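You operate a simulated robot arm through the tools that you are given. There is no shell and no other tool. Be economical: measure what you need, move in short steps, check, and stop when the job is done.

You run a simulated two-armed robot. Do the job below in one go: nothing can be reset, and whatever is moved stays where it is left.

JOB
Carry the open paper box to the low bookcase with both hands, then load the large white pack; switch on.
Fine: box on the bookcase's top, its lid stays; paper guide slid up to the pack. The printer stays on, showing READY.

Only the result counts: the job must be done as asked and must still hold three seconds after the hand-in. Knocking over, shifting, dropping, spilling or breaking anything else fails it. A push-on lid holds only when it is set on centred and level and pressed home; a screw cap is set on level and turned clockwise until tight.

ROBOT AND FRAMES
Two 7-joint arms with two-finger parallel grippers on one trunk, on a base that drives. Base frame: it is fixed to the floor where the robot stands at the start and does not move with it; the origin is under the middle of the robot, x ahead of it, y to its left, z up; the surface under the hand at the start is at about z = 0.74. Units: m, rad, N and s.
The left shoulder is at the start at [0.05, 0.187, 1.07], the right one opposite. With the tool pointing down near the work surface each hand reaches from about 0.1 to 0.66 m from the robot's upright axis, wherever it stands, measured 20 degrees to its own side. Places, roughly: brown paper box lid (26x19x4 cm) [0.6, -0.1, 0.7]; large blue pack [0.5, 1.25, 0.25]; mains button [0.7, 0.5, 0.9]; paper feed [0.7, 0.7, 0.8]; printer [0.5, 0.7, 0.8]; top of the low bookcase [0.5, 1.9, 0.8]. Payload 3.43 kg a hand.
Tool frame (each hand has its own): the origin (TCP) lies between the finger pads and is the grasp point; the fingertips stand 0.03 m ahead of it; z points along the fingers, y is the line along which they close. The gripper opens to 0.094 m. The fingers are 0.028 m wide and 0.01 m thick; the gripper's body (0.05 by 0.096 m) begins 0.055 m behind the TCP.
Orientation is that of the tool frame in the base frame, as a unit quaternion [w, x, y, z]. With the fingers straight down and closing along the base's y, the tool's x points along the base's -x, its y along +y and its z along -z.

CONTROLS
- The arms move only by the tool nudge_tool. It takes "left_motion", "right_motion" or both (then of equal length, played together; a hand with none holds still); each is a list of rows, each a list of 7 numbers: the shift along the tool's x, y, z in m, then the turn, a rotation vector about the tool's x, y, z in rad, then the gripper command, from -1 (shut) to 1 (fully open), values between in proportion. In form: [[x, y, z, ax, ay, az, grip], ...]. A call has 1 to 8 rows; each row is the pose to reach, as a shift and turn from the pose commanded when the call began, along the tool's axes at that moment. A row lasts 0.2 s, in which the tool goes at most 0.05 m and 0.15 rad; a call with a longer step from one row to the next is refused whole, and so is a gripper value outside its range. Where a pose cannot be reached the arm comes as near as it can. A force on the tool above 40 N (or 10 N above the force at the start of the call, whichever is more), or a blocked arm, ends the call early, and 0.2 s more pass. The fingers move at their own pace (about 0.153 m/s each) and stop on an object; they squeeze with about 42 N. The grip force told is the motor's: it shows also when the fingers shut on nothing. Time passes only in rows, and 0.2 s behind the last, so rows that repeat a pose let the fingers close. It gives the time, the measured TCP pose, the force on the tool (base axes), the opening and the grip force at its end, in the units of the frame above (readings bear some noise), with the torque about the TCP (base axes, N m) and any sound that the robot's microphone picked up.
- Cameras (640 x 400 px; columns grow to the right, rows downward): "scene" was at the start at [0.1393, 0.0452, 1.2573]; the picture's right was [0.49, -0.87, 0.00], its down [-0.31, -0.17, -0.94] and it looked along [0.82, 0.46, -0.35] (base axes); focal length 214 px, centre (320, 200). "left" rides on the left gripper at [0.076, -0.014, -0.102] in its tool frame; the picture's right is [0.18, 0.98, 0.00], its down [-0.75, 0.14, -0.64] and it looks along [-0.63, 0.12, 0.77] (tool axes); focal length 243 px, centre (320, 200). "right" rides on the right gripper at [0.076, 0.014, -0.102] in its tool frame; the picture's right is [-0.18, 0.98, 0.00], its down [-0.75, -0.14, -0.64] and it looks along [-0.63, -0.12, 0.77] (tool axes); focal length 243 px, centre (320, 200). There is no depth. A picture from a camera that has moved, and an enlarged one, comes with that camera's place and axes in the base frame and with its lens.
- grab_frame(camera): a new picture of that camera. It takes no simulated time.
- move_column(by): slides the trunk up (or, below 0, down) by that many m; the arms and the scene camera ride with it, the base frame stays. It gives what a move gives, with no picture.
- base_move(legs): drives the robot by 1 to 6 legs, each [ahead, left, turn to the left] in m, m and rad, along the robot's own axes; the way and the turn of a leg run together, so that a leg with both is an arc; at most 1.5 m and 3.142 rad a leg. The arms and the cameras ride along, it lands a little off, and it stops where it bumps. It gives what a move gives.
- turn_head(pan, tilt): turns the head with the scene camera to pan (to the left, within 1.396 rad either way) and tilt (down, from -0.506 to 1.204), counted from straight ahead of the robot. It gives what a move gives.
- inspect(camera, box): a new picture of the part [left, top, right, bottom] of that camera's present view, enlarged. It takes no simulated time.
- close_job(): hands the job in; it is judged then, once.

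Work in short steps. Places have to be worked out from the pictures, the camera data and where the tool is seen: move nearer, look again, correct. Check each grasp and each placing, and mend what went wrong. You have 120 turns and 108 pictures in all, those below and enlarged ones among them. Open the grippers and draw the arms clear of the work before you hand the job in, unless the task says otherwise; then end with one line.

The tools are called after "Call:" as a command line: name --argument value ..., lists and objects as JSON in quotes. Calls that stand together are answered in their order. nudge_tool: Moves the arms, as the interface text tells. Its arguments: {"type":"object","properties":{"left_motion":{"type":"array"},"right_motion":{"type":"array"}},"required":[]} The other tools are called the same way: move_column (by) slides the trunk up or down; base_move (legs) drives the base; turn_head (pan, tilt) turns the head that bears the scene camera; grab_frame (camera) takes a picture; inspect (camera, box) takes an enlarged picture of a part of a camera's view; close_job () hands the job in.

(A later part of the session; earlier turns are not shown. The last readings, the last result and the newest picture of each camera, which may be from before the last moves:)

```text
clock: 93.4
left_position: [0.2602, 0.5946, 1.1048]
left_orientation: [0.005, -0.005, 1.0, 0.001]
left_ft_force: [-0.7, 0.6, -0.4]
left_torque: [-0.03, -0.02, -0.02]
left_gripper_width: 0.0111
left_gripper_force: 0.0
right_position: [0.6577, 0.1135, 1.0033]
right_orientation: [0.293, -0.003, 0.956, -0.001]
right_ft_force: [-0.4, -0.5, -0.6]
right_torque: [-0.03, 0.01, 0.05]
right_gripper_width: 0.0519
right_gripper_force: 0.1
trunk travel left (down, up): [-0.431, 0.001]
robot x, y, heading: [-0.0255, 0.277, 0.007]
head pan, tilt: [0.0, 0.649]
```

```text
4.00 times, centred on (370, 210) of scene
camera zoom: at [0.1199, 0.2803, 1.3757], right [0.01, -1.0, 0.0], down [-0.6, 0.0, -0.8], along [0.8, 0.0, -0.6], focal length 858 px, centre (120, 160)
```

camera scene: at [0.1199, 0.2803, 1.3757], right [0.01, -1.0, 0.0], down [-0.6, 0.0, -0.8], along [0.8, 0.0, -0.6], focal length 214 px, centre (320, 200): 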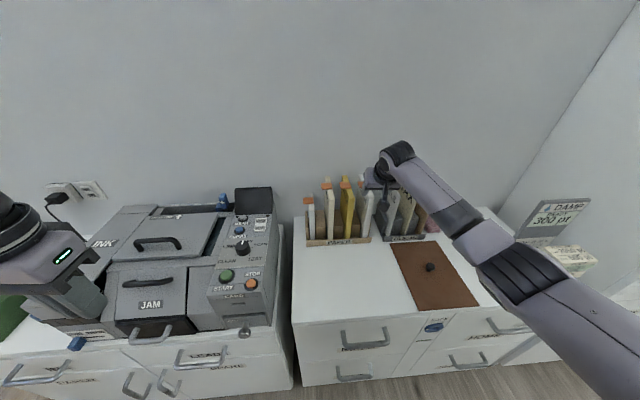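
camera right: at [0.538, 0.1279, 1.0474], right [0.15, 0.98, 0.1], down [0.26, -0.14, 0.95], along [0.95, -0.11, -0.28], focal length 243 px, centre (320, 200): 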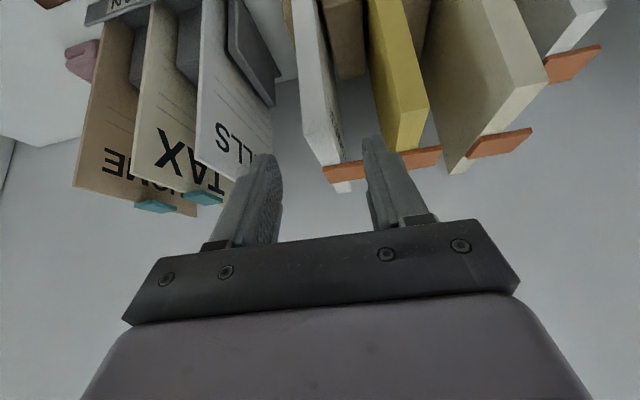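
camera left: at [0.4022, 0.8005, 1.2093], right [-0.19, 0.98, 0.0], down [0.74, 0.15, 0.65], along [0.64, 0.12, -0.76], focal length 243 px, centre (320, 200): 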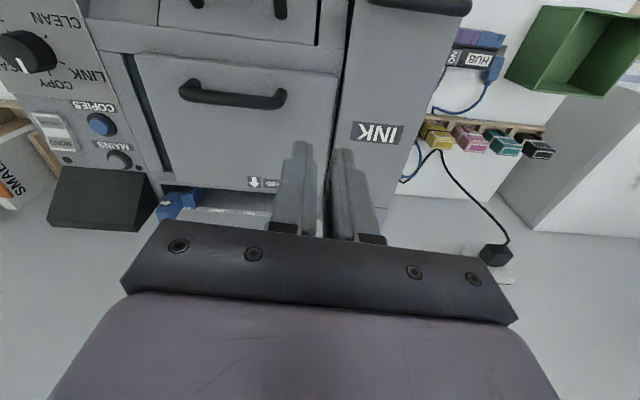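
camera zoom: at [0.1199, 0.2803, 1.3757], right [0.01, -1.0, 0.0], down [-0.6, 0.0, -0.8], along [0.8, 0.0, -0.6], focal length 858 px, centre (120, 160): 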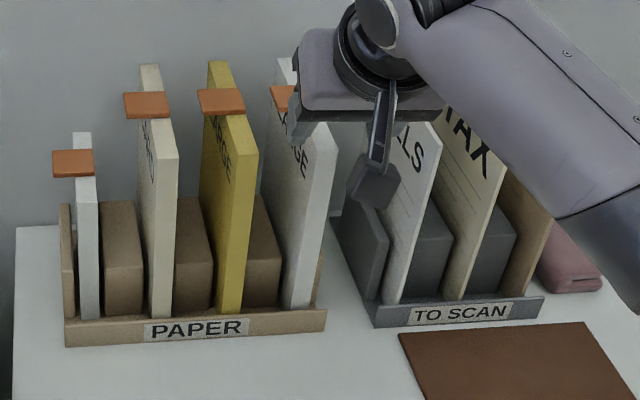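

Pack centre y≈0.113, top 0.954 – the fingers straddle it. I advance to TCP (0.725, 0.113, 0.930) and close.

Call:
nudge_tool --right_motion '[[-0.005, 0, 0.033, 0, 0, 0, 0.1], [-0.01, 0, 0.066, 0, 0, 0, 0.1], [-0.0144, 0, 0.098, 0, 0, 0, 0.1], [-0.0144, 0, 0.098, 0, 0, 0, -0.3], [-0.0144, 0, 0.098, 0, 0, 0, -1], [-0.0144, 0, 0.098, 0, 0, 0, -1]]'

Call:
grab_frame --camera "right"

```text
clock: 94.1
left_position: [0.2604, 0.5925, 1.1049]
left_orientation: [0.005, -0.004, 1.0, 0.002]
left_ft_force: [-0.1, -0.4, -1.0]
left_torque: [0.03, 0.03, 0.0]
left_gripper_width: 0.0112
left_gripper_force: 0.1
right_position: [0.7178, 0.1294, 0.9866]
right_orientation: [0.335, -0.018, 0.942, 0.007]
right_ft_force: [-3.2, 0.2, 10.2]
right_torque: [-0.25, 0.09, 0.01]
right_gripper_width: 0.0515
right_gripper_force: 0.1
right hand out of reach, approached as far as the arm can: row 3
trunk travel left (down, up): [-0.431, 0.001]
robot x, y, heading: [-0.0271, 0.2774, 0.004]
head pan, tilt: [0.0, 0.649]
stopped in row 3 (right hand): the force on the tool passed its limit at 96 N (the readings are from after the stop); the commanded pose is now the measured one
```

```text
53 pictures are left
camera right: at [0.5937, 0.1382, 1.0188], right [0.1, 0.99, 0.12], down [0.18, -0.14, 0.97], along [0.98, -0.08, -0.19], focal length 243 px, centre (320, 200)
```

right: 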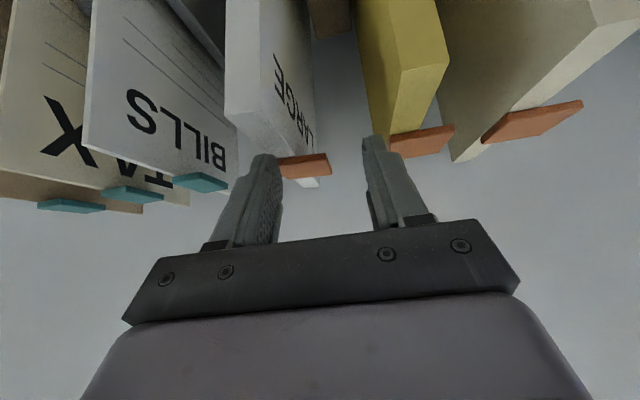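

The reach ended short and the hand wandered; a finger touched the pack's top. I back straight out along the tool axis and check the packs.

Call:
nudge_tool --right_motion '[[0, 0, -0.01, 0, 0, 0, 0.1], [0, 0, -0.04, 0, 0, 0, 0.1], [0, 0, -0.08, 0, 0, 0, 0.1], [0, 0, -0.11, 0, 0, 0, 0.1]]'

Call:
inspect --camera "scene" --box '[290, 160, 450, 260]'

```text
clock: 95.1
left_position: [0.2607, 0.5942, 1.1048]
left_orientation: [0.007, -0.005, 1.0, 0.001]
left_ft_force: [-0.4, 0.2, -0.7]
left_torque: [0.02, 0.02, 0.01]
left_gripper_width: 0.0111
left_gripper_force: 0.0
right_position: [0.6461, 0.1232, 1.0703]
right_orientation: [0.333, -0.018, 0.943, 0.006]
right_ft_force: [0.0, -0.5, 1.2]
right_torque: [0.0, 0.02, 0.0]
right_gripper_width: 0.0518
right_gripper_force: 0.0
trunk travel left (down, up): [-0.431, 0.001]
robot x, y, heading: [-0.0272, 0.2789, 0.005]
head pan, tilt: [0.0, 0.649]
```

```text
4.00 times, centred on (370, 210) of scene
camera zoom: at [0.1195, 0.2796, 1.3758], right [0.01, -1.0, 0.0], down [-0.6, 0.0, -0.8], along [0.8, 0.0, -0.6], focal length 858 px, centre (120, 160)
```

zoom: 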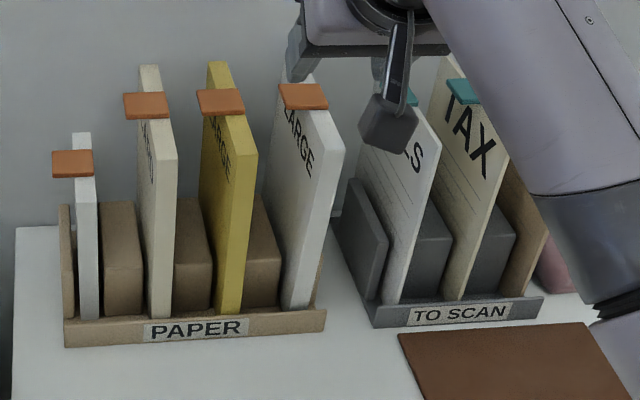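

The white pack now leans slightly to the right; the neighbours are untouched. I retract a bit, then turn the base left 0.4 rad to bring the right shoulder forward.

Call:
nudge_tool --right_motion '[[0.03, 0, -0.03, 0, 0, 0, 0.1], [0.06, 0, -0.06, 0, 0, 0, 0.1], [0.09, 0, -0.09, 0, 0, 0, 0.1]]'

Call:
base_move --legs '[[0, -0.05, 0.4], [0.06, 0, 0]]'

```text
clock: 95.9
left_position: [0.2592, 0.5937, 1.1048]
left_orientation: [0.006, -0.005, 1.0, 0.001]
left_ft_force: [0.1, -0.8, -0.4]
left_torque: [0.01, -0.02, 0.01]
left_gripper_width: 0.0115
left_gripper_force: 0.1
right_position: [0.5198, 0.1216, 1.0882]
right_orientation: [0.332, -0.018, 0.943, 0.007]
right_ft_force: [0.1, 0.6, -0.2]
right_torque: [0.01, 0.01, -0.01]
right_gripper_width: 0.0516
right_gripper_force: 0.2
trunk travel left (down, up): [-0.431, 0.001]
robot x, y, heading: [-0.0266, 0.2804, 0.005]
head pan, tilt: [0.0, 0.649]
```

```text
clock: 98.2
left_position: [0.1715, 0.6517, 1.106]
left_orientation: [0.007, -0.201, 0.98, 0.002]
left_ft_force: [0.6, -0.4, -0.2]
left_torque: [0.04, -0.03, 0.03]
left_gripper_width: 0.0112
left_gripper_force: 0.1
right_position: [0.5924, 0.3187, 1.0892]
right_orientation: [0.325, -0.202, 0.921, 0.071]
right_ft_force: [-0.8, -0.4, 0.1]
right_torque: [-0.01, -0.01, -0.02]
right_gripper_width: 0.0518
right_gripper_force: 0.1
trunk travel left (down, up): [-0.431, 0.001]
robot x, y, heading: [0.0305, 0.2524, 0.399]
head pan, tilt: [0.0, 0.649]
stopped in leg 2: the robot was blocked; the commanded pose is now the measured one
```

Blocked at x≈0.03, but the right shoulder is now ~13 cm nearer. I re-square the tool (yaw back, same tilt) and move to the pre-grasp point.

Call:
nudge_tool --right_motion '[[0.012, -0.036, 0.007, 0.064, 0.019, 0.087, 0.1], [0.024, -0.071, 0.014, 0.128, 0.038, 0.173, 0.1], [0.036, -0.107, 0.021, 0.193, 0.058, 0.26, 0.1], [0.048, -0.142, 0.029, 0.257, 0.077, 0.347, 0.1], [0.06, -0.178, 0.036, 0.257, 0.077, 0.347, 0.1], [0.0723, -0.213, 0.0433, 0.257, 0.077, 0.347, 0.1]]'

Call:
inspect --camera "right" --box '[180, 40, 460, 260]'

```text
clock: 99.6
left_position: [0.1723, 0.6511, 1.1058]
left_orientation: [0.005, -0.201, 0.98, 0.003]
left_ft_force: [0.3, 0.0, -0.6]
left_torque: [-0.01, 0.03, -0.01]
left_gripper_width: 0.0114
left_gripper_force: 0.0
right_position: [0.6579, 0.1128, 1.0053]
right_orientation: [0.295, 0.0, 0.956, 0.0]
right_ft_force: [-0.3, 0.3, 0.4]
right_torque: [0.0, 0.02, -0.01]
right_gripper_width: 0.0517
right_gripper_force: 0.0
trunk travel left (down, up): [-0.431, 0.001]
robot x, y, heading: [0.0287, 0.2499, 0.408]
head pan, tilt: [0.0, 0.649]
```

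```text
1.82 times, centred on (320, 150) of right
camera zoom: at [0.5379, 0.1264, 1.0477], right [0.15, 0.98, 0.11], down [0.26, -0.14, 0.95], along [0.95, -0.12, -0.28], focal length 441 px, centre (320, 291)
```

zoom: 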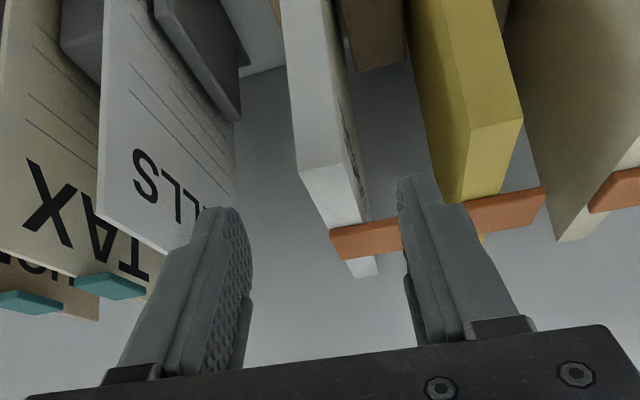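

Pack centre still y≈0.113, matching the hand. I advance to the grip point and check before closing.

Call:
nudge_tool --right_motion '[[-0.004, 0, 0.03, 0, 0, 0, 0.1], [-0.008, 0, 0.06, 0, 0, 0, 0.1], [-0.011, 0, 0.085, 0, 0, 0, 0.1], [-0.0132, 0, 0.0997, 0, 0, 0, 0.1]]'

Call:
inspect --camera "right" --box '[180, 40, 460, 260]'

```text
clock: 100.6
left_position: [0.1721, 0.6526, 1.1058]
left_orientation: [0.006, -0.201, 0.98, 0.002]
left_ft_force: [-0.4, 0.0, 0.4]
left_torque: [0.01, 0.02, 0.02]
left_gripper_width: 0.0114
left_gripper_force: 0.2
right_position: [0.7245, 0.1134, 0.9319]
right_orientation: [0.295, 0.0, 0.956, 0.0]
right_ft_force: [0.0, -0.3, -0.3]
right_torque: [-0.02, 0.0, 0.0]
right_gripper_width: 0.0517
right_gripper_force: 0.0
trunk travel left (down, up): [-0.431, 0.001]
robot x, y, heading: [0.0285, 0.249, 0.402]
head pan, tilt: [0.0, 0.649]
```

```text
1.82 times, centred on (320, 150) of right
camera zoom: at [0.6043, 0.1263, 0.9748], right [0.15, 0.98, 0.1], down [0.26, -0.14, 0.96], along [0.95, -0.12, -0.28], focal length 441 px, centre (320, 291)
```

zoom: 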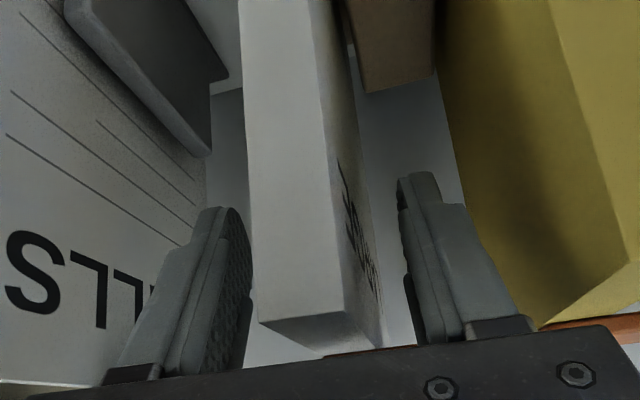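

The pack lies between the fingers. Close.

Call:
nudge_tool --right_motion '[[0, 0, 0, 0, 0, 0, -0.4], [0, 0, 0, 0, 0, 0, -1], [0, 0, 0, 0, 0, 0, -1]]'

```text
clock: 101.4
left_position: [0.1713, 0.654, 1.1049]
left_orientation: [0.005, -0.201, 0.98, 0.001]
left_ft_force: [0.8, -1.0, 0.3]
left_torque: [0.0, -0.03, -0.01]
left_gripper_width: 0.0113
left_gripper_force: 0.0
right_position: [0.726, 0.1152, 0.9319]
right_orientation: [0.295, -0.002, 0.956, 0.003]
right_ft_force: [2.5, 8.5, 0.1]
right_torque: [1.08, -0.36, 0.77]
right_gripper_width: 0.0222
right_gripper_force: 41.9
trunk travel left (down, up): [-0.431, 0.001]
robot x, y, heading: [0.0286, 0.2541, 0.4]
head pan, tilt: [0.0, 0.649]
```

Gripped (22 mm). Lift straight up in steps.

Call:
nudge_tool --right_motion '[[-0.0056, 0, -0.0083, 0, 0, 0, -1], [-0.014, 0, -0.0207, 0, 0, 0, -1], [-0.028, 0, -0.0413, 0, 0, 0, -1], [-0.042, 0, -0.062, 0, 0, 0, -1], [-0.0562, 0, -0.0827, 0, 0, 0, -1], [-0.0562, 0, -0.0827, 0, 0, 0, -1]]'

Call:
turn_head --pan -0.4 --tilt 0.6

Call:
grab_frame --camera "scene"

```text
clock: 102.8
left_position: [0.1716, 0.6522, 1.1044]
left_orientation: [0.005, -0.201, 0.98, 0.003]
left_ft_force: [-0.6, 0.0, -0.5]
left_torque: [0.01, 0.0, 0.04]
left_gripper_width: 0.0114
left_gripper_force: 0.1
right_position: [0.7233, 0.1146, 1.0334]
right_orientation: [0.295, -0.001, 0.955, 0.0]
right_ft_force: [0.1, -0.3, -2.7]
right_torque: [-0.03, 0.11, 0.0]
right_gripper_width: 0.022
right_gripper_force: 41.9
trunk travel left (down, up): [-0.431, 0.001]
robot x, y, heading: [0.0311, 0.255, 0.403]
head pan, tilt: [0.0, 0.649]
```

```text
clock: 103.6
left_position: [0.1712, 0.6537, 1.1054]
left_orientation: [0.005, -0.201, 0.979, 0.003]
left_ft_force: [-0.5, 0.4, 0.2]
left_torque: [0.03, -0.01, -0.01]
left_gripper_width: 0.0113
left_gripper_force: 0.1
right_position: [0.7243, 0.1144, 1.0336]
right_orientation: [0.295, 0.0, 0.955, 0.0]
right_ft_force: [0.2, 0.7, -2.5]
right_torque: [0.02, 0.12, 0.0]
right_gripper_width: 0.0219
right_gripper_force: 42.6
trunk travel left (down, up): [-0.431, 0.001]
robot x, y, heading: [0.0292, 0.2524, 0.399]
head pan, tilt: [-0.4, 0.6]
```

```text
49 pictures are left
camera scene: at [0.1716, 0.2752, 1.38], right [0.0, -1.0, 0.0], down [-0.57, 0.0, -0.82], along [0.82, 0.0, -0.57], focal length 214 px, centre (320, 200)
```

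scene: 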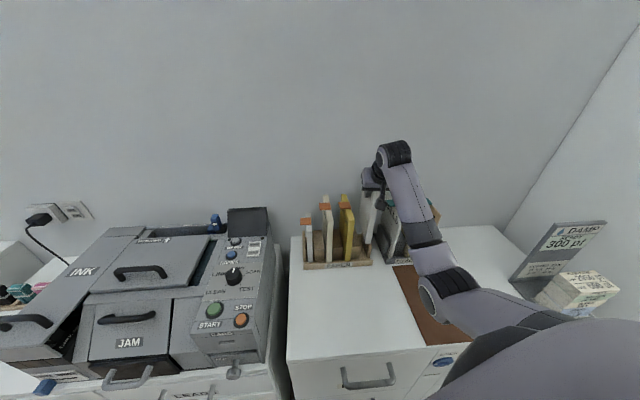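

Pack is out of its slot (2.7 N), neighbours steady. I pull it back toward the robot and slightly up.

Call:
nudge_tool --right_motion '[[0.022, 0, -0.036, 0, 0, 0, -1], [0.05, 0, -0.066, 0, 0, 0, -1], [0.08, 0, -0.096, 0, 0, 0, -1], [0.11, 0, -0.126, 0, 0, 0, -1], [0.1373, 0, -0.1538, 0, 0, 0, -1]]'

Call:
base_move --legs '[[-0.28, 0, 0], [0, 0, 0.8], [0.34, 0.05, 0]]'

Call:
turn_head --pan -0.9 --tilt 0.5

Call:
grab_frame --camera "scene"

```text
clock: 104.8
left_position: [0.1716, 0.6535, 1.1048]
left_orientation: [0.005, -0.201, 0.98, 0.002]
left_ft_force: [-0.1, 0.7, -0.3]
left_torque: [-0.01, -0.02, -0.02]
left_gripper_width: 0.0113
left_gripper_force: 0.1
right_position: [0.5219, 0.1139, 1.0839]
right_orientation: [0.294, -0.002, 0.956, 0.0]
right_ft_force: [-0.5, -0.1, -2.3]
right_torque: [0.0, 0.09, 0.05]
right_gripper_width: 0.0219
right_gripper_force: 42.5
trunk travel left (down, up): [-0.431, 0.001]
robot x, y, heading: [0.0294, 0.2518, 0.398]
head pan, tilt: [-0.4, 0.6]
```

```text
clock: 110.8
left_position: [-0.3483, 0.8635, 1.1053]
left_orientation: [0.004, -0.575, 0.818, 0.004]
left_ft_force: [-0.4, -0.1, -0.3]
left_torque: [0.0, 0.01, 0.01]
left_gripper_width: 0.0116
left_gripper_force: 0.1
right_position: [0.2852, 0.7524, 1.083]
right_orientation: [0.271, -0.38, 0.877, 0.117]
right_ft_force: [-0.6, -1.7, -2.6]
right_torque: [-0.61, 0.4, -0.12]
right_gripper_width: 0.0219
right_gripper_force: 41.8
trunk travel left (down, up): [-0.431, 0.001]
robot x, y, heading: [-0.1534, 0.4856, 1.221]
head pan, tilt: [-0.4, 0.6]
```

```text
clock: 111.7
left_position: [-0.3477, 0.8628, 1.1046]
left_orientation: [0.005, -0.574, 0.819, 0.004]
left_ft_force: [-0.2, 0.9, 0.0]
left_torque: [0.0, 0.02, 0.02]
left_gripper_width: 0.0113
left_gripper_force: 0.1
right_position: [0.2852, 0.7516, 1.0829]
right_orientation: [0.271, -0.38, 0.877, 0.117]
right_ft_force: [-0.5, -0.6, -3.7]
right_torque: [-0.11, 0.09, 0.01]
right_gripper_width: 0.0221
right_gripper_force: 42.1
trunk travel left (down, up): [-0.431, 0.001]
robot x, y, heading: [-0.1559, 0.4858, 1.225]
head pan, tilt: [-0.901, 0.499]
```

```text
48 pictures are left
camera scene: at [-0.0465, 0.569, 1.3891], right [0.31, -0.95, 0.0], down [-0.45, -0.15, -0.88], along [0.83, 0.28, -0.48], focal length 214 px, centre (320, 200)
```

scene: 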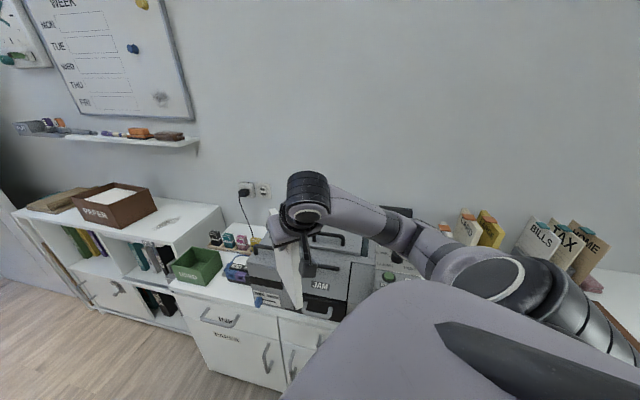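

Now I yaw the pack to lie along y (another +0.75 rad), in free space in front of the printer.

Call:
nudge_tool --right_motion '[[0, 0, 0, -0.071, 0, -0.104, -1], [0, 0, 0, -0.142, 0, -0.207, -1], [0, 0, 0, -0.213, 0, -0.311, -1], [0, 0, 0, -0.284, 0, -0.415, -1], [0, 0, 0, -0.355, 0, -0.518, -1], [0, 0, 0, -0.426, 0, -0.622, -1]]'

Call:
grab_frame --camera "scene"

```text
clock: 113.1
left_position: [-0.3486, 0.8634, 1.1044]
left_orientation: [0.004, -0.574, 0.819, 0.005]
left_ft_force: [-0.1, 0.0, 0.1]
left_torque: [-0.03, -0.01, 0.02]
left_gripper_width: 0.0113
left_gripper_force: 0.1
right_position: [0.2853, 0.7517, 1.0838]
right_orientation: [-0.208, 0.677, -0.674, -0.21]
right_ft_force: [-0.3, 0.0, -3.4]
right_torque: [-0.11, 0.03, 0.0]
right_gripper_width: 0.0221
right_gripper_force: 42.0
trunk travel left (down, up): [-0.431, 0.001]
robot x, y, heading: [-0.1535, 0.4868, 1.217]
head pan, tilt: [-0.901, 0.499]
```

```text
47 pictures are left
camera scene: at [-0.0464, 0.5689, 1.3891], right [0.31, -0.95, 0.0], down [-0.45, -0.15, -0.88], along [0.83, 0.28, -0.48], focal length 214 px, centre (320, 200)
```

scene: 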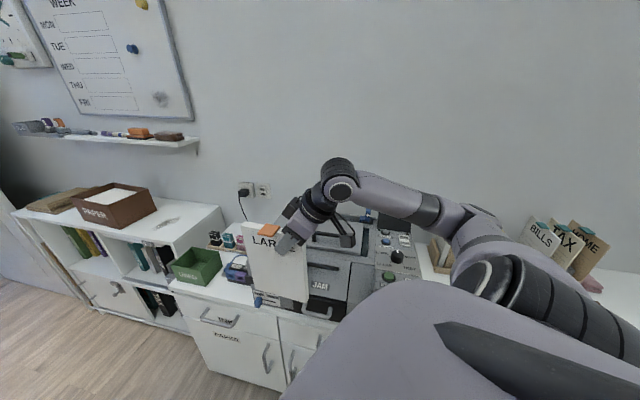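

The pose works. I raise the pack 8 cm and bring the base closer to the printer.

Call:
nudge_tool --right_motion '[[-0.0225, 0, -0.033, 0, 0, 0, -1], [-0.045, 0, -0.066, 0, 0, 0, -1], [-0.045, 0, -0.066, 0, 0, 0, -1]]'

Call:
base_move --legs '[[0.07, -0.1, 0]]'

```text
clock: 113.9
left_position: [-0.3474, 0.8632, 1.1062]
left_orientation: [0.004, -0.575, 0.818, 0.006]
left_ft_force: [0.4, -0.7, -0.1]
left_torque: [0.01, 0.0, 0.03]
left_gripper_width: 0.0112
left_gripper_force: 0.3
right_position: [0.2854, 0.755, 1.1608]
right_orientation: [-0.208, 0.676, -0.675, -0.21]
right_ft_force: [0.0, 0.0, -1.3]
right_torque: [-0.07, -0.01, 0.02]
right_gripper_width: 0.0219
right_gripper_force: 42.2
trunk travel left (down, up): [-0.431, 0.001]
robot x, y, heading: [-0.1488, 0.4829, 1.219]
head pan, tilt: [-0.901, 0.499]
```

```text
clock: 115.5
left_position: [-0.2305, 0.8927, 1.1047]
left_orientation: [0.004, -0.576, 0.818, 0.005]
left_ft_force: [0.5, -0.2, 0.6]
left_torque: [0.01, 0.01, -0.02]
left_gripper_width: 0.0114
left_gripper_force: 0.0
right_position: [0.4045, 0.7864, 1.1619]
right_orientation: [-0.207, 0.678, -0.673, -0.211]
right_ft_force: [1.1, 0.4, -2.8]
right_torque: [-0.07, -0.02, 0.02]
right_gripper_width: 0.0219
right_gripper_force: 42.1
trunk travel left (down, up): [-0.431, 0.001]
robot x, y, heading: [-0.0361, 0.5152, 1.222]
head pan, tilt: [-0.901, 0.499]
```

Move the pack forward to x≈0.60, aligned in y, and look.

Call:
nudge_tool --right_motion '[[0.012, -0.04, -0.008, 0, 0, 0, -1], [0.023, -0.08, -0.016, 0, 0, 0, -1], [0.035, -0.12, -0.024, 0, 0, 0, -1], [0.047, -0.16, -0.032, 0, 0, 0, -1], [0.0587, -0.196, -0.04, 0, 0, 0, -1]]'

Call:
grab_frame --camera "scene"

Call:
grab_frame --camera "right"

```text
clock: 116.7
left_position: [-0.2307, 0.892, 1.1054]
left_orientation: [0.004, -0.575, 0.818, 0.005]
left_ft_force: [1.0, 0.3, 0.3]
left_torque: [0.0, -0.02, -0.06]
left_gripper_width: 0.0115
left_gripper_force: 0.0
right_position: [0.6006, 0.7159, 1.1586]
right_orientation: [-0.207, 0.678, -0.673, -0.211]
right_ft_force: [0.2, -0.6, -2.4]
right_torque: [-0.1, 0.01, 0.0]
right_gripper_width: 0.0219
right_gripper_force: 41.9
trunk travel left (down, up): [-0.431, 0.001]
robot x, y, heading: [-0.0324, 0.5175, 1.223]
head pan, tilt: [-0.901, 0.499]
```

```text
46 pictures are left
camera scene: at [0.0723, 0.5998, 1.3891], right [0.32, -0.95, 0.0], down [-0.45, -0.15, -0.88], along [0.83, 0.28, -0.48], focal length 214 px, centre (320, 200)
```

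scene: 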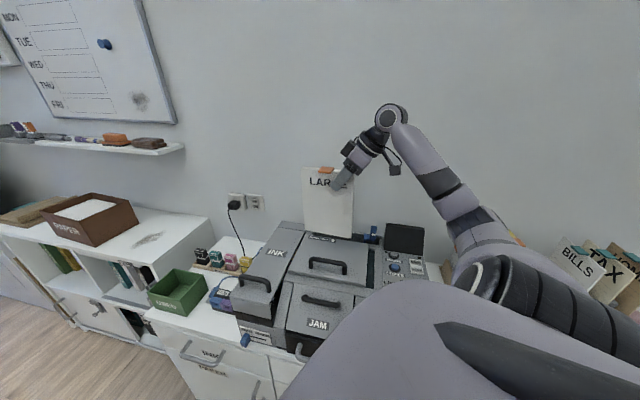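

```text
45 pictures are left
camera right: at [0.587, 0.5953, 1.2011], right [-0.98, 0.15, 0.11], down [0.14, 0.26, 0.95], along [0.11, 0.95, -0.28], focal length 243 px, centre (320, 200)
```

right: 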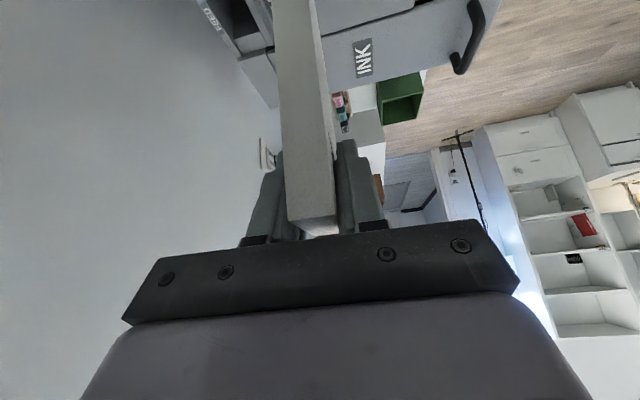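

Zoom both views on the trough.

Call:
inspect --camera "right" --box '[170, 0, 350, 110]'

Call:
inspect --camera "scene" --box '[260, 150, 440, 270]'

```text
3.56 times, centred on (260, 55) of right
camera zoom: at [0.587, 0.5953, 1.2011], right [-0.98, 0.15, 0.11], down [0.14, 0.26, 0.95], along [0.11, 0.95, -0.28], focal length 863 px, centre (533, 716)
```

zoom: 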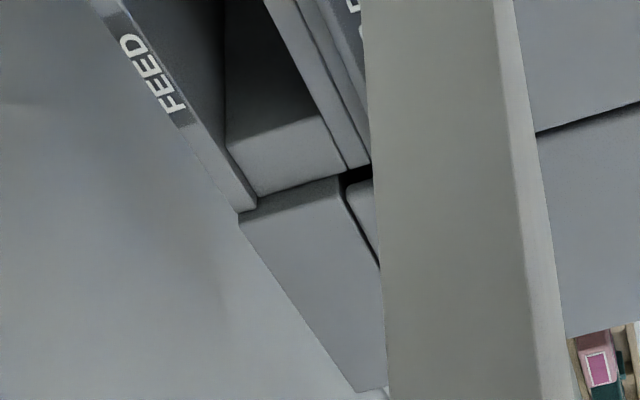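

```text
3.33 times, centred on (350, 210) of scene
camera zoom: at [0.0723, 0.5998, 1.3891], right [0.32, -0.95, 0.0], down [-0.45, -0.15, -0.88], along [0.83, 0.28, -0.48], focal length 715 px, centre (220, 167)
```

zoom: 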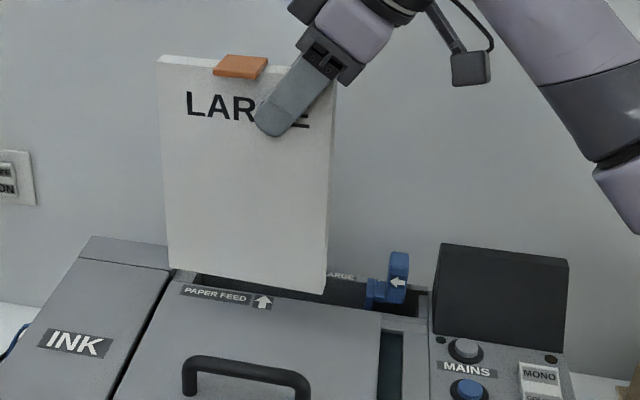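

Trough: x≈0.664–0.702, left end wall y≈0.84; pack bottom z≈0.97. I move over the trough to x 0.683, y 0.722.

Call:
nudge_tool --right_motion '[[-0.002, -0.028, 0.001, 0, 0, 0, -1], [-0.003, -0.056, 0.002, 0, 0, 0, -1], [-0.005, -0.082, 0.0034, 0, 0, 0, -1], [-0.005, -0.082, 0.0034, 0, 0, 0, -1]]'

Call:
inspect --camera "scene" --box '[280, 150, 460, 270]'

Call:
inspect --camera "right" --box '[200, 0, 380, 110]'

```text
clock: 117.7
left_position: [-0.2307, 0.8936, 1.1057]
left_orientation: [0.004, -0.576, 0.817, 0.004]
left_ft_force: [0.2, 0.2, -0.1]
left_torque: [0.0, -0.01, 0.03]
left_gripper_width: 0.0113
left_gripper_force: 0.2
right_position: [0.682, 0.7258, 1.1591]
right_orientation: [-0.208, 0.677, -0.674, -0.209]
right_ft_force: [0.1, 0.7, -3.1]
right_torque: [-0.1, 0.03, -0.01]
right_gripper_width: 0.0222
right_gripper_force: 41.9
trunk travel left (down, up): [-0.431, 0.001]
robot x, y, heading: [-0.0312, 0.5156, 1.223]
head pan, tilt: [-0.901, 0.499]
```

```text
3.33 times, centred on (370, 210) of scene
camera zoom: at [0.0715, 0.6, 1.3892], right [0.32, -0.95, 0.0], down [-0.45, -0.15, -0.88], along [0.83, 0.28, -0.48], focal length 715 px, centre (153, 167)
```

zoom: 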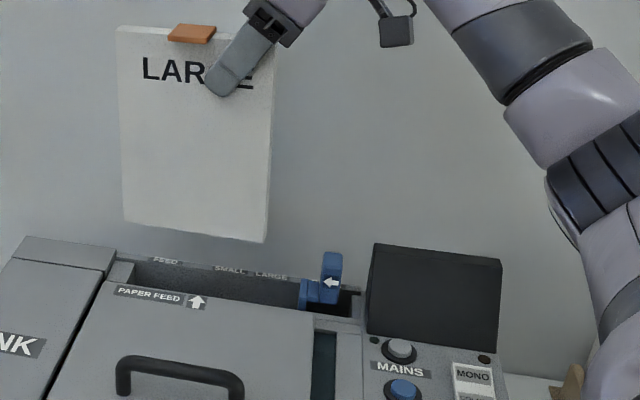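

```text
3.56 times, centred on (290, 55) of right
camera zoom: at [0.6682, 0.6035, 1.2025], right [-0.98, 0.15, 0.1], down [0.14, 0.26, 0.95], along [0.11, 0.95, -0.28], focal length 863 px, centre (427, 716)
```

zoom: 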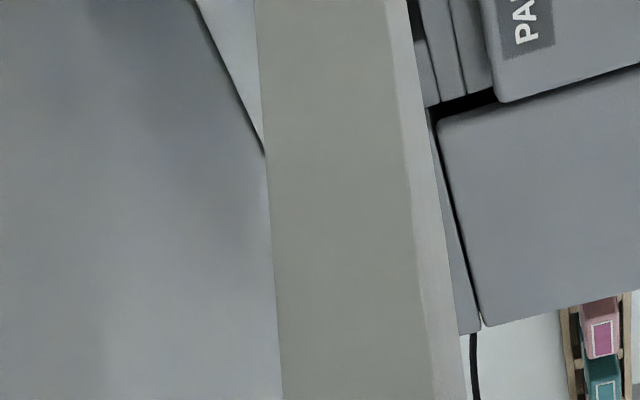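

The pack's left edge (y≈0.834) would foul the trough's end (≈0.825), so I shift 16 mm right and lower to just above the trough.

Call:
nudge_tool --right_motion '[[0.013, 0, -0.009, 0, 0, 0, -1], [0.024, 0, 0.007, 0, 0, 0, -1], [0.0385, 0, 0.0283, 0, 0, 0, -1], [0.0385, 0, 0.0283, 0, 0, 0, -1]]'

Call:
inspect --camera "scene" --box '[290, 170, 410, 250]'

Call:
inspect --camera "right" --box '[200, 0, 380, 110]'

```text
clock: 118.7
left_position: [-0.2305, 0.8923, 1.1048]
left_orientation: [0.004, -0.576, 0.818, 0.005]
left_ft_force: [-0.9, 0.5, 0.9]
left_torque: [0.01, 0.02, 0.01]
left_gripper_width: 0.0112
left_gripper_force: 0.1
right_position: [0.681, 0.7084, 1.1136]
right_orientation: [-0.208, 0.677, -0.674, -0.21]
right_ft_force: [0.1, 1.0, -2.3]
right_torque: [-0.11, -0.04, -0.01]
right_gripper_width: 0.0219
right_gripper_force: 42.0
trunk travel left (down, up): [-0.431, 0.001]
robot x, y, heading: [-0.0314, 0.5176, 1.225]
head pan, tilt: [-0.901, 0.499]
```

```text
5.00 times, centred on (350, 210) of scene
camera zoom: at [0.0717, 0.6001, 1.3892], right [0.32, -0.95, 0.0], down [-0.45, -0.15, -0.88], along [0.83, 0.28, -0.48], focal length 1072 px, centre (170, 150)
```

zoom: 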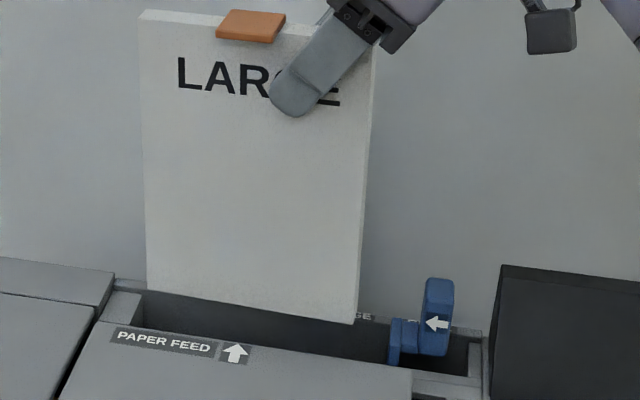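

```text
3.56 times, centred on (290, 55) of right
camera zoom: at [0.6677, 0.5877, 1.1564], right [-0.98, 0.15, 0.1], down [0.14, 0.26, 0.95], along [0.11, 0.95, -0.28], focal length 863 px, centre (427, 716)
```

zoom: 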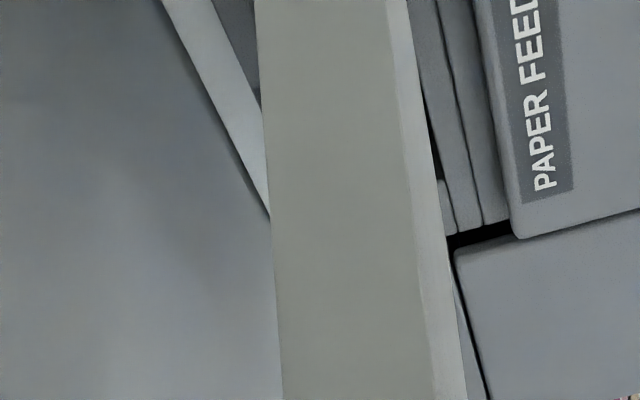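

Aligned within the trough. I lower 6 cm into it, watching for contact.

Call:
nudge_tool --right_motion '[[0.0067, 0.003, 0.0099, 0, 0, 0, -1], [0.0135, 0.003, 0.0198, 0, 0, 0, -1], [0.0202, 0.003, 0.0298, 0, 0, 0, -1], [0.027, 0.003, 0.0397, 0, 0, 0, -1], [0.0337, 0.003, 0.0496, 0, 0, 0, -1]]'

Call:
inspect --camera "scene" --box '[290, 170, 410, 250]'

```text
clock: 120.0
left_position: [-0.2319, 0.8923, 1.1036]
left_orientation: [0.005, -0.576, 0.817, 0.004]
left_ft_force: [0.6, -0.4, 0.4]
left_torque: [0.0, -0.01, 0.03]
left_gripper_width: 0.0116
left_gripper_force: 0.2
right_position: [0.6792, 0.7086, 1.0683]
right_orientation: [-0.22, 0.676, -0.671, -0.212]
right_ft_force: [-2.9, -2.8, 17.1]
right_torque: [-0.91, 0.84, 0.06]
right_gripper_width: 0.0223
right_gripper_force: 42.0
trunk travel left (down, up): [-0.431, 0.001]
robot x, y, heading: [-0.0349, 0.514, 1.224]
head pan, tilt: [-0.901, 0.499]
stopped in row 5 (right hand): the force on the tool passed its limit at 41 N (the readings are from after the stop); the commanded pose is now the measured one
```

```text
5.00 times, centred on (350, 210) of scene
camera zoom: at [0.0699, 0.599, 1.3893], right [0.32, -0.95, 0.0], down [-0.45, -0.15, -0.88], along [0.83, 0.28, -0.48], focal length 1072 px, centre (170, 150)
```

zoom: 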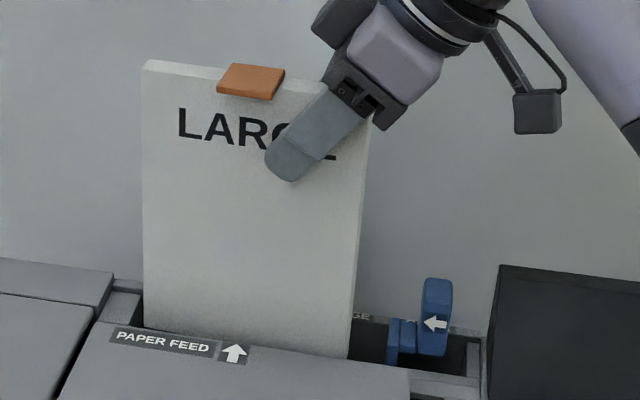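

Contact at pack bottom z≈0.88, inside the trough. I check from the hand camera whether it's seated on the floor.

Call:
inspect --camera "right" --box '[160, 0, 400, 150]'

Call:
inspect --camera "scene" --box '[330, 200, 400, 250]'

```text
2.67 times, centred on (280, 75) of right
camera zoom: at [0.6653, 0.5859, 1.1084], right [-0.98, 0.15, 0.09], down [0.13, 0.24, 0.96], along [0.12, 0.96, -0.25], focal length 647 px, centre (427, 533)
```

zoom: 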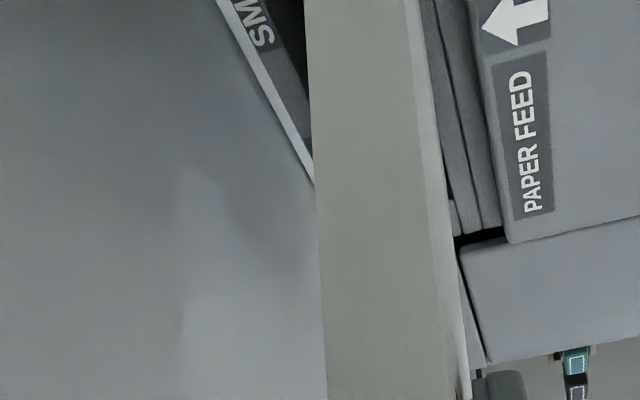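

```text
8.00 times, centred on (365, 225) of scene
camera zoom: at [0.0699, 0.599, 1.3893], right [0.32, -0.95, 0.0], down [-0.45, -0.15, -0.88], along [0.83, 0.28, -0.48], focal length 1716 px, centre (-40, 0)
```

zoom: 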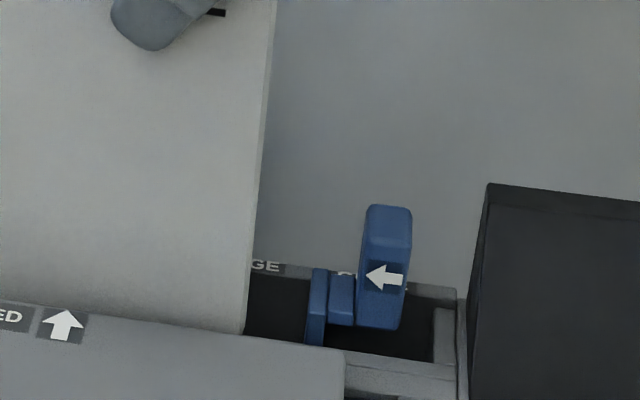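

I zoom hard on the open stretch of trough to judge its depth.

Call:
inspect --camera "scene" --box '[355, 225, 397, 251]'

```text
15.24 times, centred on (376, 238) of scene
camera zoom: at [0.0699, 0.599, 1.3893], right [0.32, -0.95, 0.0], down [-0.45, -0.15, -0.88], along [0.83, 0.28, -0.48], focal length 3268 px, centre (-533, -379)
```

zoom: 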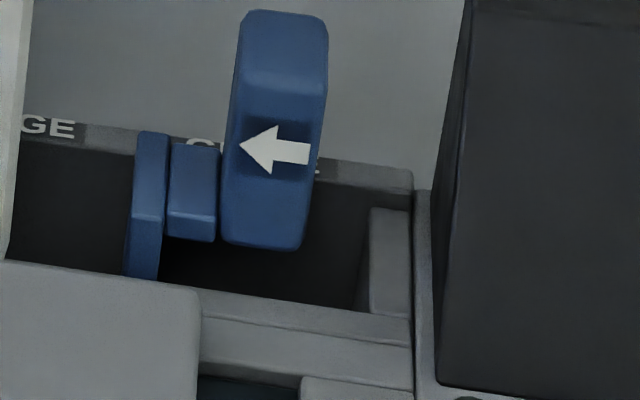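

Force pattern suggests contact under the near edge. I lift 1 cm, shift 7 mm toward the rear and try lowering again.

Call:
nudge_tool --right_motion '[[-0.0056, 0, -0.0083, 0, 0, 0, -1], [-0.0056, -0.007, -0.0083, 0, 0, 0, -1], [0, -0.007, 0, 0, 0, 0, -1], [0.0056, -0.007, 0.0083, 0, 0, 0, -1], [0.0112, -0.007, 0.0166, 0, 0, 0, -1], [0.0168, -0.007, 0.0249, 0, 0, 0, -1]]'

```text
clock: 121.0
left_position: [-0.2299, 0.8935, 1.106]
left_orientation: [0.003, -0.576, 0.817, 0.005]
left_ft_force: [0.8, 0.9, -0.6]
left_torque: [-0.02, 0.04, 0.01]
left_gripper_width: 0.0115
left_gripper_force: 0.0
right_position: [0.691, 0.7125, 1.0574]
right_orientation: [-0.225, 0.675, -0.67, -0.212]
right_ft_force: [0.8, 0.1, -4.0]
right_torque: [-0.04, 0.02, 0.03]
right_gripper_width: 0.022
right_gripper_force: 41.7
trunk travel left (down, up): [-0.431, 0.001]
robot x, y, heading: [-0.0337, 0.5178, 1.227]
head pan, tilt: [-0.901, 0.499]
stopped in row 5 (right hand): the force on the tool passed its limit at 42 N (the readings are from after the stop); the commanded pose is now the measured one
```

It went 11 mm deeper. Look again.

Call:
inspect --camera "scene" --box '[290, 170, 410, 250]'

Call:
inspect --camera "right" --box '[160, 0, 400, 150]'

```text
5.00 times, centred on (350, 210) of scene
camera zoom: at [0.0741, 0.6004, 1.3883], right [0.32, -0.95, 0.0], down [-0.46, -0.15, -0.88], along [0.83, 0.28, -0.48], focal length 1072 px, centre (170, 150)
```

zoom: 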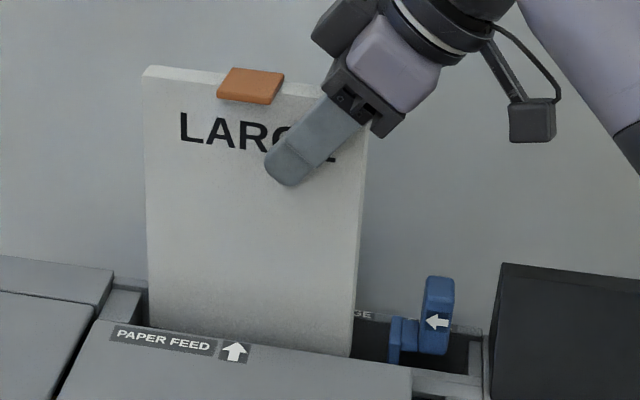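

```text
2.67 times, centred on (280, 75) of right
camera zoom: at [0.6767, 0.5889, 1.0951], right [-0.99, 0.15, 0.09], down [0.12, 0.23, 0.96], along [0.12, 0.96, -0.25], focal length 647 px, centre (427, 533)
```

zoom: 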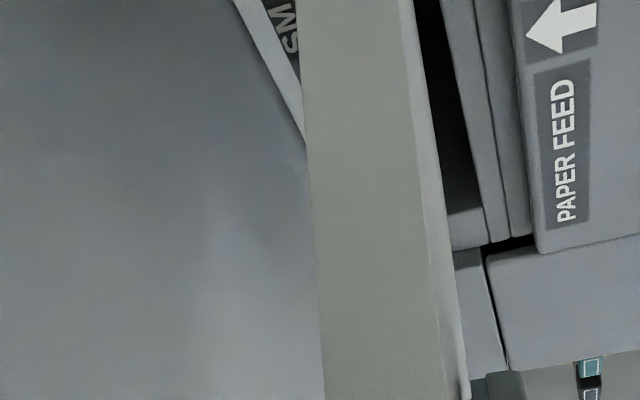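

Now centred with a visible gap in front. I probe further down gently.

Call:
nudge_tool --right_motion '[[0.0045, 0, 0.0022, 0, 0, 0, -1], [0.0073, 0, 0.0063, 0, 0, 0, -1], [0.0101, 0, 0.0104, 0, 0, 0, -1], [0.0129, 0, 0.0146, 0, 0, 0, -1]]'

```text
clock: 122.0
left_position: [-0.2305, 0.8946, 1.1038]
left_orientation: [0.004, -0.575, 0.818, 0.005]
left_ft_force: [0.7, 0.3, 0.9]
left_torque: [0.02, 0.0, -0.04]
left_gripper_width: 0.0113
left_gripper_force: 0.0
right_position: [0.689, 0.7092, 1.0421]
right_orientation: [-0.227, 0.675, -0.669, -0.212]
right_ft_force: [0.3, 0.0, -2.8]
right_torque: [-0.11, 0.0, 0.0]
right_gripper_width: 0.0221
right_gripper_force: 42.2
trunk travel left (down, up): [-0.431, 0.001]
robot x, y, heading: [-0.0328, 0.5154, 1.218]
head pan, tilt: [-0.901, 0.499]
```

Free again, and going deeper (bottom ≈ 0.855). I straighten the slight tilt and continue down.

Call:
nudge_tool --right_motion '[[0, 0, 0, 0, 0.036, 0, -1], [0.0059, 0, 0.008, 0, 0.036, 0, -1], [0.0119, 0, 0.0161, 0, 0.036, 0, -1], [0.0178, 0, 0.0242, 0, 0.036, 0, -1], [0.0238, 0, 0.0322, 0, 0.036, 0, -1]]'

Call:
inspect --camera "scene" --box '[290, 170, 410, 250]'

```text
clock: 123.2
left_position: [-0.2317, 0.8942, 1.1038]
left_orientation: [0.004, -0.576, 0.817, 0.005]
left_ft_force: [-0.2, 0.2, 0.5]
left_torque: [0.03, -0.03, -0.03]
left_gripper_width: 0.011
left_gripper_force: 0.1
right_position: [0.6916, 0.7092, 1.0023]
right_orientation: [-0.216, 0.678, -0.673, -0.2]
right_ft_force: [0.1, 0.0, -3.1]
right_torque: [-0.11, 0.0, 0.02]
right_gripper_width: 0.0217
right_gripper_force: 41.8
trunk travel left (down, up): [-0.431, 0.001]
robot x, y, heading: [-0.0331, 0.5155, 1.222]
head pan, tilt: [-0.901, 0.499]
```

```text
5.00 times, centred on (350, 210) of scene
camera zoom: at [0.0717, 0.5999, 1.3891], right [0.32, -0.95, 0.0], down [-0.45, -0.15, -0.88], along [0.83, 0.28, -0.48], focal length 1072 px, centre (170, 150)
```

zoom: 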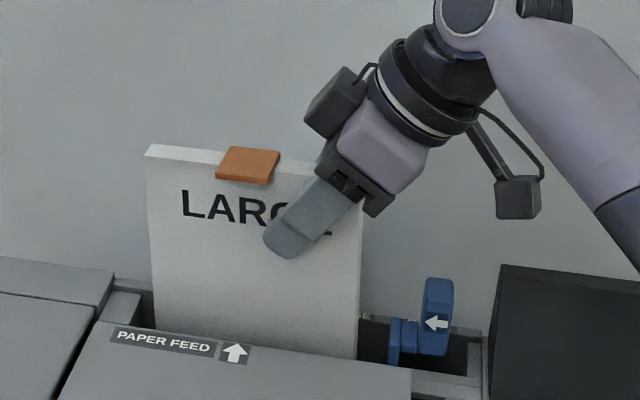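

Still free (bottom ≈ 0.815). The hand camera is getting close to the screen, so I go down only 2 cm more.

Call:
nudge_tool --right_motion '[[0.0056, 0, 0.0083, 0, 0, 0, -1], [0.0084, 0, 0.0124, 0, 0, 0, -1], [0.0112, 0, 0.0165, 0, 0, 0, -1]]'

Call:
grab_frame --camera "scene"

```text
clock: 124.0
left_position: [-0.231, 0.8928, 1.105]
left_orientation: [0.003, -0.575, 0.818, 0.005]
left_ft_force: [0.3, 0.1, 0.3]
left_torque: [0.02, -0.02, 0.0]
left_gripper_width: 0.0115
left_gripper_force: 0.1
right_position: [0.6911, 0.7095, 0.9827]
right_orientation: [-0.215, 0.679, -0.673, -0.201]
right_ft_force: [-0.8, -0.1, -3.9]
right_torque: [-0.11, 0.01, -0.01]
right_gripper_width: 0.0218
right_gripper_force: 41.4
trunk travel left (down, up): [-0.431, 0.001]
robot x, y, heading: [-0.0294, 0.5171, 1.224]
head pan, tilt: [-0.901, 0.499]
```

```text
31 pictures are left
camera scene: at [0.0718, 0.5999, 1.3891], right [0.32, -0.95, 0.0], down [-0.45, -0.15, -0.88], along [0.83, 0.28, -0.48], focal length 214 px, centre (320, 200)
```

scene: 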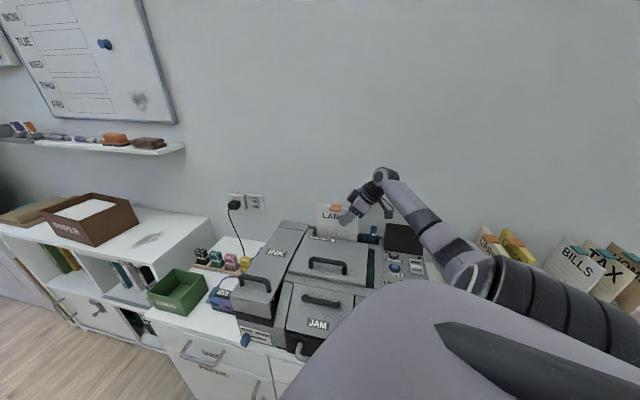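

Bottom ≈ 0.795, well inside. I open the fingers partly so the pack settles the last bit in the slot.

Call:
nudge_tool --right_motion '[[0, 0, 0, 0, 0, 0, -0.4], [0, 0, 0, 0, 0, 0, -0.3], [0, 0, 0, 0, 0, 0, -0.2]]'

Call:
inspect --camera "scene" --box '[290, 170, 410, 250]'

```text
clock: 124.8
left_position: [-0.2312, 0.893, 1.1057]
left_orientation: [0.004, -0.575, 0.818, 0.004]
left_ft_force: [-0.2, 1.3, 0.0]
left_torque: [0.01, 0.0, -0.02]
left_gripper_width: 0.0113
left_gripper_force: 0.1
right_position: [0.6914, 0.7088, 0.9828]
right_orientation: [-0.216, 0.679, -0.672, -0.202]
right_ft_force: [-0.2, -0.3, 0.5]
right_torque: [-0.01, -0.02, -0.02]
right_gripper_width: 0.0375
right_gripper_force: 0.1
trunk travel left (down, up): [-0.431, 0.001]
robot x, y, heading: [-0.0307, 0.5166, 1.225]
head pan, tilt: [-0.901, 0.499]
```

```text
5.00 times, centred on (350, 210) of scene
camera zoom: at [0.0714, 0.5997, 1.3892], right [0.32, -0.95, 0.0], down [-0.45, -0.15, -0.88], along [0.83, 0.28, -0.48], focal length 1072 px, centre (170, 150)
```

zoom: 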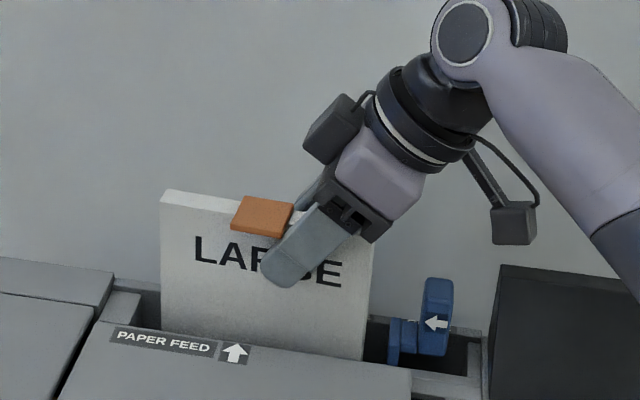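

The pack dropped onto the slot floor and stands upright. I withdraw the fingers along their axis.

Call:
nudge_tool --right_motion '[[0, 0, -0.03, 0, 0, 0, -0.2], [0, 0, -0.06, 0, 0, 0, -0.2], [0, 0, -0.1, 0, 0, 0, -0.2], [-0.03, 0, -0.13, 0, 0, 0, -0.2], [-0.05, 0.02, -0.16, 0, 0, 0, -0.2]]'

Call:
inspect --camera "scene" --box '[290, 170, 410, 250]'

```text
clock: 126.0
left_position: [-0.2313, 0.8913, 1.1048]
left_orientation: [0.005, -0.576, 0.818, 0.004]
left_ft_force: [-0.1, -0.5, 0.7]
left_torque: [0.03, 0.01, 0.0]
left_gripper_width: 0.0111
left_gripper_force: 0.2
right_position: [0.6678, 0.6588, 1.1384]
right_orientation: [-0.215, 0.679, -0.673, -0.201]
right_ft_force: [-0.3, 0.1, -0.3]
right_torque: [-0.02, 0.0, 0.03]
right_gripper_width: 0.0375
right_gripper_force: 0.2
trunk travel left (down, up): [-0.431, 0.001]
robot x, y, heading: [-0.0344, 0.5151, 1.226]
head pan, tilt: [-0.901, 0.499]
```

```text
5.00 times, centred on (350, 210) of scene
camera zoom: at [0.0708, 0.5996, 1.3892], right [0.32, -0.95, 0.0], down [-0.45, -0.15, -0.88], along [0.83, 0.28, -0.48], focal length 1072 px, centre (170, 150)
```

zoom: 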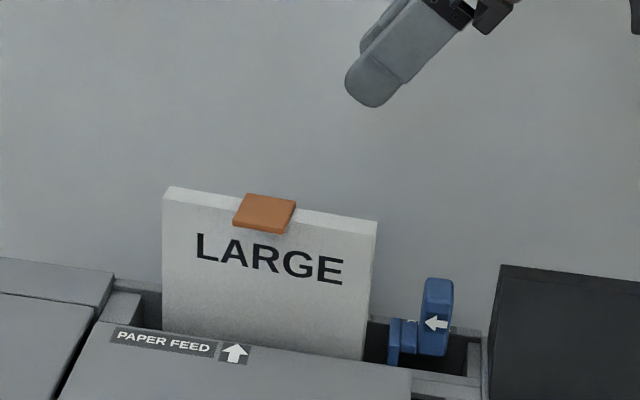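

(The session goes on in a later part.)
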